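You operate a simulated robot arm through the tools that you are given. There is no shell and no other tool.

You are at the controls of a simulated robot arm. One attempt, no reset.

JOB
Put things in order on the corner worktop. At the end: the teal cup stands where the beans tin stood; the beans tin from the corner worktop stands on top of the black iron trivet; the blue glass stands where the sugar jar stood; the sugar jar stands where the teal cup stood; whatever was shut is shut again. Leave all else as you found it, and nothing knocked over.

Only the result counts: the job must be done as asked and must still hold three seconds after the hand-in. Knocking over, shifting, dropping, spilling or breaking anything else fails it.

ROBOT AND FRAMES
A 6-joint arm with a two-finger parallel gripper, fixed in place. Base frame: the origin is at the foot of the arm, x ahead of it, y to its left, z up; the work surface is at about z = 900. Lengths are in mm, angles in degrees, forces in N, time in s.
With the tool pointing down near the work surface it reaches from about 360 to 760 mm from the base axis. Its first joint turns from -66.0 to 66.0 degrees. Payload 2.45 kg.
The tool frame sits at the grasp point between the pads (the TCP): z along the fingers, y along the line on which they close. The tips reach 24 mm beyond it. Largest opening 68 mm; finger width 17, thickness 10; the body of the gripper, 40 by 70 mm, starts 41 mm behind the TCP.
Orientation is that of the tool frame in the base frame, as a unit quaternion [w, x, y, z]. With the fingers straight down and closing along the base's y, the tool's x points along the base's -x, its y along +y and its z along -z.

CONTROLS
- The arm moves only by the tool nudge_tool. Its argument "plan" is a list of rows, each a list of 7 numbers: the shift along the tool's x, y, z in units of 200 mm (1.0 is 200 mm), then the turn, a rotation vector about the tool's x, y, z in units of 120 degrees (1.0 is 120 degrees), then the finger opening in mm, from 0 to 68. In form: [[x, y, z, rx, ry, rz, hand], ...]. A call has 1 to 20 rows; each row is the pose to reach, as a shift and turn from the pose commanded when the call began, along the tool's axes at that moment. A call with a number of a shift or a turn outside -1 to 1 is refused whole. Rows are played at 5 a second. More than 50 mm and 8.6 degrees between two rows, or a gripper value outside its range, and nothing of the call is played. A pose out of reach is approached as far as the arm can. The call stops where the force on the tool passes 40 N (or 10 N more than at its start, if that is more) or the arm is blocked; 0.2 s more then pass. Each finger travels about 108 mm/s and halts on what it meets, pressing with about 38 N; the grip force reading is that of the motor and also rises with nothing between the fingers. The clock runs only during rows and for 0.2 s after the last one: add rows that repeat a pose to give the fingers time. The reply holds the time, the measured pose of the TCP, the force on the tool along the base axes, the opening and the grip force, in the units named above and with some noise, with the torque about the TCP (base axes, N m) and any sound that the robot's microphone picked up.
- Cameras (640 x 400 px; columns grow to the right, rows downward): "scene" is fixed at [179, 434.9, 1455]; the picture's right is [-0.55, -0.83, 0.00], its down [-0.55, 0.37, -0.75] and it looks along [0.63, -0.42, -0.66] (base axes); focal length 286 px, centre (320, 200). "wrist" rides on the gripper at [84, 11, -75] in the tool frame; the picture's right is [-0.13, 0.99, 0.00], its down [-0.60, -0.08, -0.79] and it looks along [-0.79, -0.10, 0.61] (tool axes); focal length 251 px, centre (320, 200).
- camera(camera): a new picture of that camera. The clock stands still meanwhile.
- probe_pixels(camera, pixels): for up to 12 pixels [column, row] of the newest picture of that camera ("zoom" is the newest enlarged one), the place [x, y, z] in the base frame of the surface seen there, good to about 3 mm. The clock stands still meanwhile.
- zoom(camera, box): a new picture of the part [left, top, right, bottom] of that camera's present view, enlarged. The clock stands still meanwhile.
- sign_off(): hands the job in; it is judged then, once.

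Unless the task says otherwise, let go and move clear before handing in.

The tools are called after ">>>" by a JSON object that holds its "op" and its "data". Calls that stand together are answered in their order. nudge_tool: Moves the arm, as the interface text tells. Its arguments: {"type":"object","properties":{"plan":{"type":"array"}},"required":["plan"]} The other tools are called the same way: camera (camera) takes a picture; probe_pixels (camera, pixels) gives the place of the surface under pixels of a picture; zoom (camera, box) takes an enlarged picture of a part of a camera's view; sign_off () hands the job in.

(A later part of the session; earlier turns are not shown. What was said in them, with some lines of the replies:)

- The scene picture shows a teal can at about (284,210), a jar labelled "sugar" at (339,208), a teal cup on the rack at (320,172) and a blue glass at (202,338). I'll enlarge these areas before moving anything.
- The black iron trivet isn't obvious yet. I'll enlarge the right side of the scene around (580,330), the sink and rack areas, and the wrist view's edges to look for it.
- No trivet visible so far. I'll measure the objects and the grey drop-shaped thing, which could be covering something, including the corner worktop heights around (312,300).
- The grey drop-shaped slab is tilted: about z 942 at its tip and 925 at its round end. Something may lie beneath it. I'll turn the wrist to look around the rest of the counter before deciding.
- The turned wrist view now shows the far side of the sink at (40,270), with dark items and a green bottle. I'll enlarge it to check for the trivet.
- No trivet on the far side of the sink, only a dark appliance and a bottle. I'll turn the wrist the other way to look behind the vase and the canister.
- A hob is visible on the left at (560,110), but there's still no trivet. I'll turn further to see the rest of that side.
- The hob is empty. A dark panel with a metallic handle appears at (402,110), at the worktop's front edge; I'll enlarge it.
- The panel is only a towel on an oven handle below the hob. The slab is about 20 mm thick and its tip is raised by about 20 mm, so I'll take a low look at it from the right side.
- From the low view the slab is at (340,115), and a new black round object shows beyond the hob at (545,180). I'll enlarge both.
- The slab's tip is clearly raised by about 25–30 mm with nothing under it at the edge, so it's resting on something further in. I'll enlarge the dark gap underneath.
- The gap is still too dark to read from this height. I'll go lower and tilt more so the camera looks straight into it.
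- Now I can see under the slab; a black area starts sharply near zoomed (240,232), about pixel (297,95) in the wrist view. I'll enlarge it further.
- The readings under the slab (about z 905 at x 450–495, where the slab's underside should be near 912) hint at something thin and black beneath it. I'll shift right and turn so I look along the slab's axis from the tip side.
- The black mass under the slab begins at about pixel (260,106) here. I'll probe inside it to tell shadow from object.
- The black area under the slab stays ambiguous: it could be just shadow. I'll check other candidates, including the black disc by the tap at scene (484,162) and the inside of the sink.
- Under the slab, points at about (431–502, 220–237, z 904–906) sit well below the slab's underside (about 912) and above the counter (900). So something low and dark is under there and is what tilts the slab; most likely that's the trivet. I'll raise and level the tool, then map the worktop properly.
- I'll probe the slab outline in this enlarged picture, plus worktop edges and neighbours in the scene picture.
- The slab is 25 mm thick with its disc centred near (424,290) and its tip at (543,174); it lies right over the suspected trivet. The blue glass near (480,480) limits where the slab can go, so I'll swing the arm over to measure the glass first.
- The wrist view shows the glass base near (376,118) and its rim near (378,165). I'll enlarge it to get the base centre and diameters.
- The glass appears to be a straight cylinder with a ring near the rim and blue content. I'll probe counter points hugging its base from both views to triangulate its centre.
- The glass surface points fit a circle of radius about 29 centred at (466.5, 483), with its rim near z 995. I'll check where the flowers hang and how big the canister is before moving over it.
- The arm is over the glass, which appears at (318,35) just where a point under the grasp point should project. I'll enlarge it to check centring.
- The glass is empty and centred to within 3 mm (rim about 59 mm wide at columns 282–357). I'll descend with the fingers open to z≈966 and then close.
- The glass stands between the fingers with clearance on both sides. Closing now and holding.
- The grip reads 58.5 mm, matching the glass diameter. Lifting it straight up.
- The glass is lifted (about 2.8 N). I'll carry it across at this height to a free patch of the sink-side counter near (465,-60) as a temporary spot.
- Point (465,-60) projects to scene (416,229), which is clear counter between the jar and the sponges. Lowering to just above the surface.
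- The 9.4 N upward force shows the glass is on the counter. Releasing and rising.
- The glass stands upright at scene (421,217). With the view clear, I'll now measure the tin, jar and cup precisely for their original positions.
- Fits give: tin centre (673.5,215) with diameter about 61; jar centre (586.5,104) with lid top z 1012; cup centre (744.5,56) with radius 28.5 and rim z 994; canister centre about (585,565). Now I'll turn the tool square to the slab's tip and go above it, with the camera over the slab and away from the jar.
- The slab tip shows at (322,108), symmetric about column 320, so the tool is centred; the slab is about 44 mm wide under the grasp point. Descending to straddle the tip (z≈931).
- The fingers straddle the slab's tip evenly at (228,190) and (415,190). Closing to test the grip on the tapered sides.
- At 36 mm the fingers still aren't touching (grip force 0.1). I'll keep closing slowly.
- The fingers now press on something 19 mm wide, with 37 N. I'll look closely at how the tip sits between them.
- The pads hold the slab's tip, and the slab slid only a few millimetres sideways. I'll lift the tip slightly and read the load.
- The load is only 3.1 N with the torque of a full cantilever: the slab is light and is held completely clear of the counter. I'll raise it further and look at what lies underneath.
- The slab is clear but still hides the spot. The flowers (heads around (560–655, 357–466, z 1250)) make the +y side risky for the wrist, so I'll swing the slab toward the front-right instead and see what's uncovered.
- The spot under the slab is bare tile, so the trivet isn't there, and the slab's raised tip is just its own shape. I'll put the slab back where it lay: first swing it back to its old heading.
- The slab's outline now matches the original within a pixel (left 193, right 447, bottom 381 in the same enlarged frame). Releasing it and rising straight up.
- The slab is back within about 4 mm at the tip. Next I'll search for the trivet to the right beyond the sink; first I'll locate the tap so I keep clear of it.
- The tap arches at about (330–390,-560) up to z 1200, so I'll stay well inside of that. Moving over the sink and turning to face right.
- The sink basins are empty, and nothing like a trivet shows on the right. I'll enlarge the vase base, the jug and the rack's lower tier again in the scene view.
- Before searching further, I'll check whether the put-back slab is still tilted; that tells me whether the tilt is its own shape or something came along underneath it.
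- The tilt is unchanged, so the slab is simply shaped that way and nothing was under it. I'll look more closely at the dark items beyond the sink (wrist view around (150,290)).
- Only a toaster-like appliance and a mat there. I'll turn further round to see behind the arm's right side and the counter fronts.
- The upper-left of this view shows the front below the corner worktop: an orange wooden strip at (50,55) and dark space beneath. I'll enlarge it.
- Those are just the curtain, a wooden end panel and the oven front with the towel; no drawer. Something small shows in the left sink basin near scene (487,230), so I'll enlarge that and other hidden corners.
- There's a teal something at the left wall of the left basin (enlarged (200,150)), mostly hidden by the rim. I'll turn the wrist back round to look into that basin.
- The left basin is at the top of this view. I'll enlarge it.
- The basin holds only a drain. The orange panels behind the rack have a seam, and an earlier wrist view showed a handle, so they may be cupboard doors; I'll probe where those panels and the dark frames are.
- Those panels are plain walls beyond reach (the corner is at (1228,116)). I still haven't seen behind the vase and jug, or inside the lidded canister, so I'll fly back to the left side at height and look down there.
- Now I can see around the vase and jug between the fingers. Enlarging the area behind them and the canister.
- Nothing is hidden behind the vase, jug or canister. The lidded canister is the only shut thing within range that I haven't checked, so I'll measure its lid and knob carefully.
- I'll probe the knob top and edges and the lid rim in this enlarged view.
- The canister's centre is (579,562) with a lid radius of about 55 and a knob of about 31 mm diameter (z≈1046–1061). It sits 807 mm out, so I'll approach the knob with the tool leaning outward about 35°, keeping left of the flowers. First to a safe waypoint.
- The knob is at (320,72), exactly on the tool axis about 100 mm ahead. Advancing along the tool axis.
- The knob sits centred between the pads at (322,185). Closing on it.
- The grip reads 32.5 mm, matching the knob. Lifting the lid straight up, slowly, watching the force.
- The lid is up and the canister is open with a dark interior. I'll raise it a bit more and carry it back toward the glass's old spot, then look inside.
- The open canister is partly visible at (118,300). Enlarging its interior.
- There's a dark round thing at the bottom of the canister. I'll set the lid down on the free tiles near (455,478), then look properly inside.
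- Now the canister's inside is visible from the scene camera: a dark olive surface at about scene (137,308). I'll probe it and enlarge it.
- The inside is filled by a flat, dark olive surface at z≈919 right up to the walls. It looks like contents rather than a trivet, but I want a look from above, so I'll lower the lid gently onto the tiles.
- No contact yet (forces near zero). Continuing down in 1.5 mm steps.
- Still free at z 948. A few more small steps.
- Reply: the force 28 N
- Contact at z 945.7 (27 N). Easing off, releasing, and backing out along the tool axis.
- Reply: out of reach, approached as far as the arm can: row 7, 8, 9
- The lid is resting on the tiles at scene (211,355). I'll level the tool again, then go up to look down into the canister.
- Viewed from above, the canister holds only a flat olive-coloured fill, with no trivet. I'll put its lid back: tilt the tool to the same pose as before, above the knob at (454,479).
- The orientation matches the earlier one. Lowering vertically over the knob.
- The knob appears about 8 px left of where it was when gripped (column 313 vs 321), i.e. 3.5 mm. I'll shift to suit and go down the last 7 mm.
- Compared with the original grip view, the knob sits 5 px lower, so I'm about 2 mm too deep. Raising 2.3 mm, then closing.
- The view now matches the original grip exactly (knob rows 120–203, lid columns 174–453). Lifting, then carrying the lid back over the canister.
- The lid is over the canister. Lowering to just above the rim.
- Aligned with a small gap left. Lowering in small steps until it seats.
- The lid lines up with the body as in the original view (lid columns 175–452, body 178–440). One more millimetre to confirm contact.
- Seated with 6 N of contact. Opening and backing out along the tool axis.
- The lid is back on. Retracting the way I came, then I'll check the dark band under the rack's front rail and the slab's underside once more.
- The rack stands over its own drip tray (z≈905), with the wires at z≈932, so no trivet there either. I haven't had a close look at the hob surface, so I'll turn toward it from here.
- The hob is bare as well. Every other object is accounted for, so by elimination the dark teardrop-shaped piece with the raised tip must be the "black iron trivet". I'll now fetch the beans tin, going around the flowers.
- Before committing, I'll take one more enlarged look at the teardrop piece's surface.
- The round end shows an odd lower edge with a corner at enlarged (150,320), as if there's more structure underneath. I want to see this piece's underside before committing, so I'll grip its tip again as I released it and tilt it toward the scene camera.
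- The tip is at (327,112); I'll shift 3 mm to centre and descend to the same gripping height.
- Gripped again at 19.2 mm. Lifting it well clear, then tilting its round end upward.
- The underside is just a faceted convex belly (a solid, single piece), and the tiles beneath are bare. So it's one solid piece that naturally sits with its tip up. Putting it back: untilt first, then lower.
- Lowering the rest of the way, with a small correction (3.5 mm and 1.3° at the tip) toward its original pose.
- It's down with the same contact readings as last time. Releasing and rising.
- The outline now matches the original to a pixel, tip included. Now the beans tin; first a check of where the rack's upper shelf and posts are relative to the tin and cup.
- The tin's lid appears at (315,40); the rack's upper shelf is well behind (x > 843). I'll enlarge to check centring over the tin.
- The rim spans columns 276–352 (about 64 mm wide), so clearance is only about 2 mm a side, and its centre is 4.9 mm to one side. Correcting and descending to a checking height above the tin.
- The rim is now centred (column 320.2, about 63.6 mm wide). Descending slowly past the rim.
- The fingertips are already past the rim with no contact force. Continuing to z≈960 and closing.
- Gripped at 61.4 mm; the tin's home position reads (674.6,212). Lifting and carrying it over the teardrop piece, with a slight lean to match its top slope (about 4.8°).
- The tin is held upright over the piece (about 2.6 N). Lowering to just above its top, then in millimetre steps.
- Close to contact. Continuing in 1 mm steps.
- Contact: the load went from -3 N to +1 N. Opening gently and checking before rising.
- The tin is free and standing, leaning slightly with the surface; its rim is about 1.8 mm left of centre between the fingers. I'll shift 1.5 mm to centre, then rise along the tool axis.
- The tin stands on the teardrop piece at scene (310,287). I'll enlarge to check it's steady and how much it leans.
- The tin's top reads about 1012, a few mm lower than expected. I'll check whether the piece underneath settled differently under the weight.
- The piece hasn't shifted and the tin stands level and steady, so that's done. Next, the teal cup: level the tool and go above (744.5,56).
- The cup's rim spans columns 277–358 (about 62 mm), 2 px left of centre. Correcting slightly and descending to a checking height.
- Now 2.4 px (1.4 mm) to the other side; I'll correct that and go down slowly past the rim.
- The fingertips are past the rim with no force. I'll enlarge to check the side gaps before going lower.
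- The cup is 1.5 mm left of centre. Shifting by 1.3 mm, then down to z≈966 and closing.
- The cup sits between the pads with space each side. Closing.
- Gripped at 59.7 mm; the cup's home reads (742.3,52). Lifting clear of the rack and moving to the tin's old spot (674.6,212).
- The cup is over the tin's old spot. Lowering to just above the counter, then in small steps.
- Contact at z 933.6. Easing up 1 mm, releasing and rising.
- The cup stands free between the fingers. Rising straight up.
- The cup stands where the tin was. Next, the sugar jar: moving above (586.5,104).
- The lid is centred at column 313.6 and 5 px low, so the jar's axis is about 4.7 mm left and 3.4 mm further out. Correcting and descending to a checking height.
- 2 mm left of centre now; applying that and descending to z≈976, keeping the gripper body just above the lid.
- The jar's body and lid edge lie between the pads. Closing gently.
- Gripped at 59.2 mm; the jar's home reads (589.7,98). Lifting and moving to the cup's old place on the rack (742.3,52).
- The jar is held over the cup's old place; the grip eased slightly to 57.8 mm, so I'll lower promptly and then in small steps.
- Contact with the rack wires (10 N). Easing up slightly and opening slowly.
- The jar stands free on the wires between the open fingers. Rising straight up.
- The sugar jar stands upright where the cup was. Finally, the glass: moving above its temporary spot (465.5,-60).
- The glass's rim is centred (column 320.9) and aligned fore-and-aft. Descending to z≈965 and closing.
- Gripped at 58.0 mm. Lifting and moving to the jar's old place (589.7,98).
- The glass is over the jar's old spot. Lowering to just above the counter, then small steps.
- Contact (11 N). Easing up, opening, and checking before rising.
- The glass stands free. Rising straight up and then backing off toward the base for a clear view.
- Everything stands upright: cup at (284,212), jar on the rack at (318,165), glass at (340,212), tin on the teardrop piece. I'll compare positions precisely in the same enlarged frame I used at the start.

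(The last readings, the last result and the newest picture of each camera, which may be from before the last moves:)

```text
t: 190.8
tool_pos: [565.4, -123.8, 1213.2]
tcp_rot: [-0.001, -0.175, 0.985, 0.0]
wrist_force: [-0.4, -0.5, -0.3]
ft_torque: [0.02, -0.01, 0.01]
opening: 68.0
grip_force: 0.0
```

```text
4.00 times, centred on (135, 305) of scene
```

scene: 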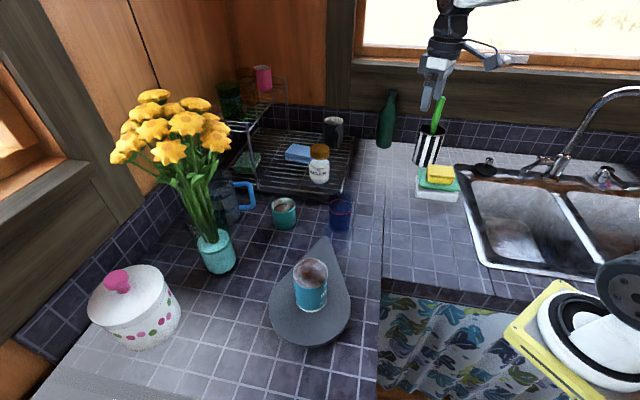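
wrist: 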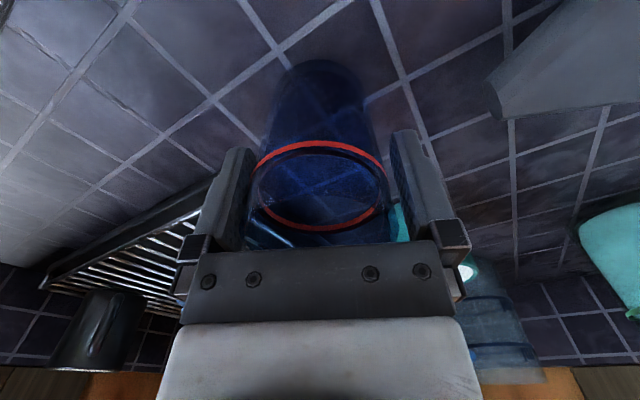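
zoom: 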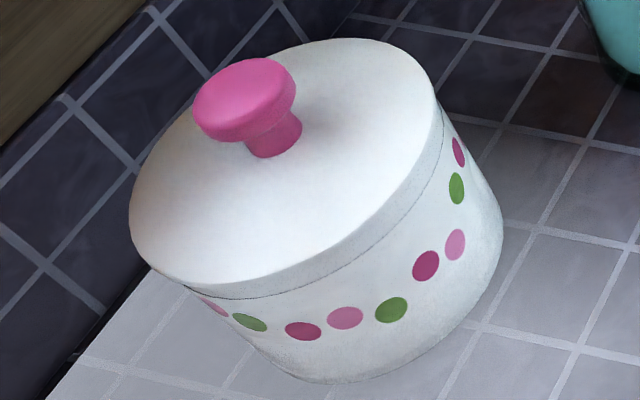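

The canister and lid match the starting view, and the cup, jar and glass are within a few mm of the target spots. I'll take a last close look at how the tin sits on the teardrop piece.

>>> {"op": "zoom", "data": {"camera": "scene", "box": [280, 250, 345, 325]}}

>>> {"op": "probe_pixels", "data": {"camera": "scene", "pixels": [[311, 315], [300, 312], [322, 309], [290, 300], [333, 295], [311, 310], [302, 306], [320, 304], [311, 262], [297, 270], [325, 268], [311, 277]]}}

>>> {"op": "camera", "data": {"camera": "wrist"}}

```text
5.33 times, centred on (312, 288) of scene
```

zoom: 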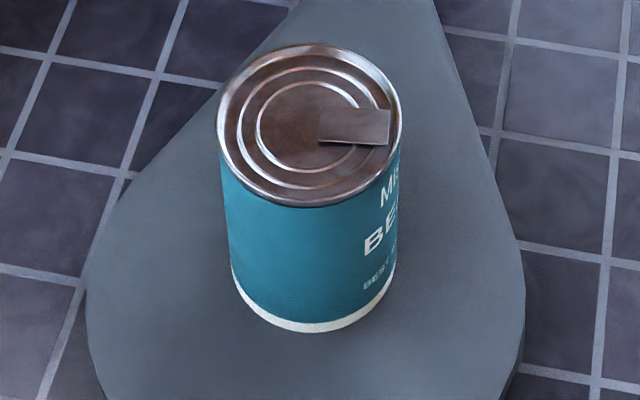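

```text
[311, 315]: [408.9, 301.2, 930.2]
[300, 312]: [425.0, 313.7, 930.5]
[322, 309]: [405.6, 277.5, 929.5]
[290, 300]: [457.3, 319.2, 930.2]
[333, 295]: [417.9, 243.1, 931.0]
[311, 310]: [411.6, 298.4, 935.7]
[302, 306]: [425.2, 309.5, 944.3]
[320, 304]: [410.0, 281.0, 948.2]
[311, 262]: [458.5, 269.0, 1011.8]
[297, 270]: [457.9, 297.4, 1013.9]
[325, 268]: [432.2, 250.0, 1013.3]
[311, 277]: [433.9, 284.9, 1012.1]
```

```text
taken
```

wrist: 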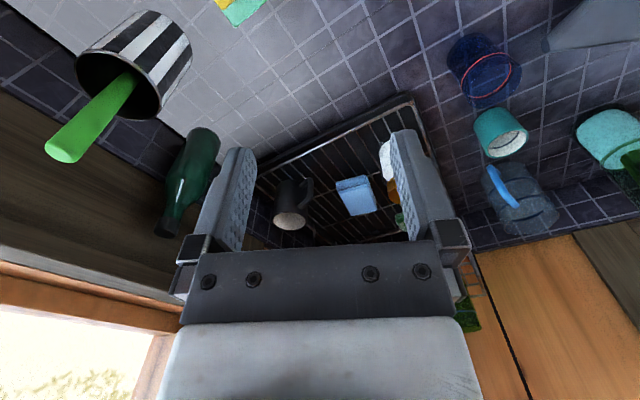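

Readings around the tin show how this piece is built. The tin's base rests level about 6 mm below the visible top. The grippable tip is only 19 mm wide, and the underside has a triangular, three-footed facet. That fits a three-legged trivet with a raised handle, seen as a smooth outer shell.

All the items stand where they were asked for, the canister is shut again, and the arm is clear with the gripper open. Handing in.

>>> {"op": "sign_off", "data": {}}

```text
The job is handed in.
```

I handed the job in with all four moves done, but one of them rests on a guess: nothing in view was clearly the black iron trivet.

| Item | Where it stands now | How sure |
|---|---|---|
| Teal cup | Where the beans tin stood | Within a few mm |
| Sugar jar | Where the teal cup stood, on the rack | Within a few mm |
| Blue glass | Where the sugar jar stood | Within roughly 5–7 mm |
| Beans tin | On top of the grey teardrop-shaped piece on the corner worktop | Depends on that piece being the trivet |

**The trivet:** I settled on the teardrop piece by elimination. I looked over the worktop, rack, sink, hob and the inside of the canister, and found no other candidate. Its shape fits a trivet with feet and a raised handle, but it looks slate grey rather than black. If it is not the trivet, the tin is in the wrong place.

**Disturbed and put back:** While searching I lifted the teardrop piece twice and took the canister lid off once. Both went back to match the starting pictures, and the lid is shut.

In the last pictures everything stood upright, and the arm was clear with the gripper open.
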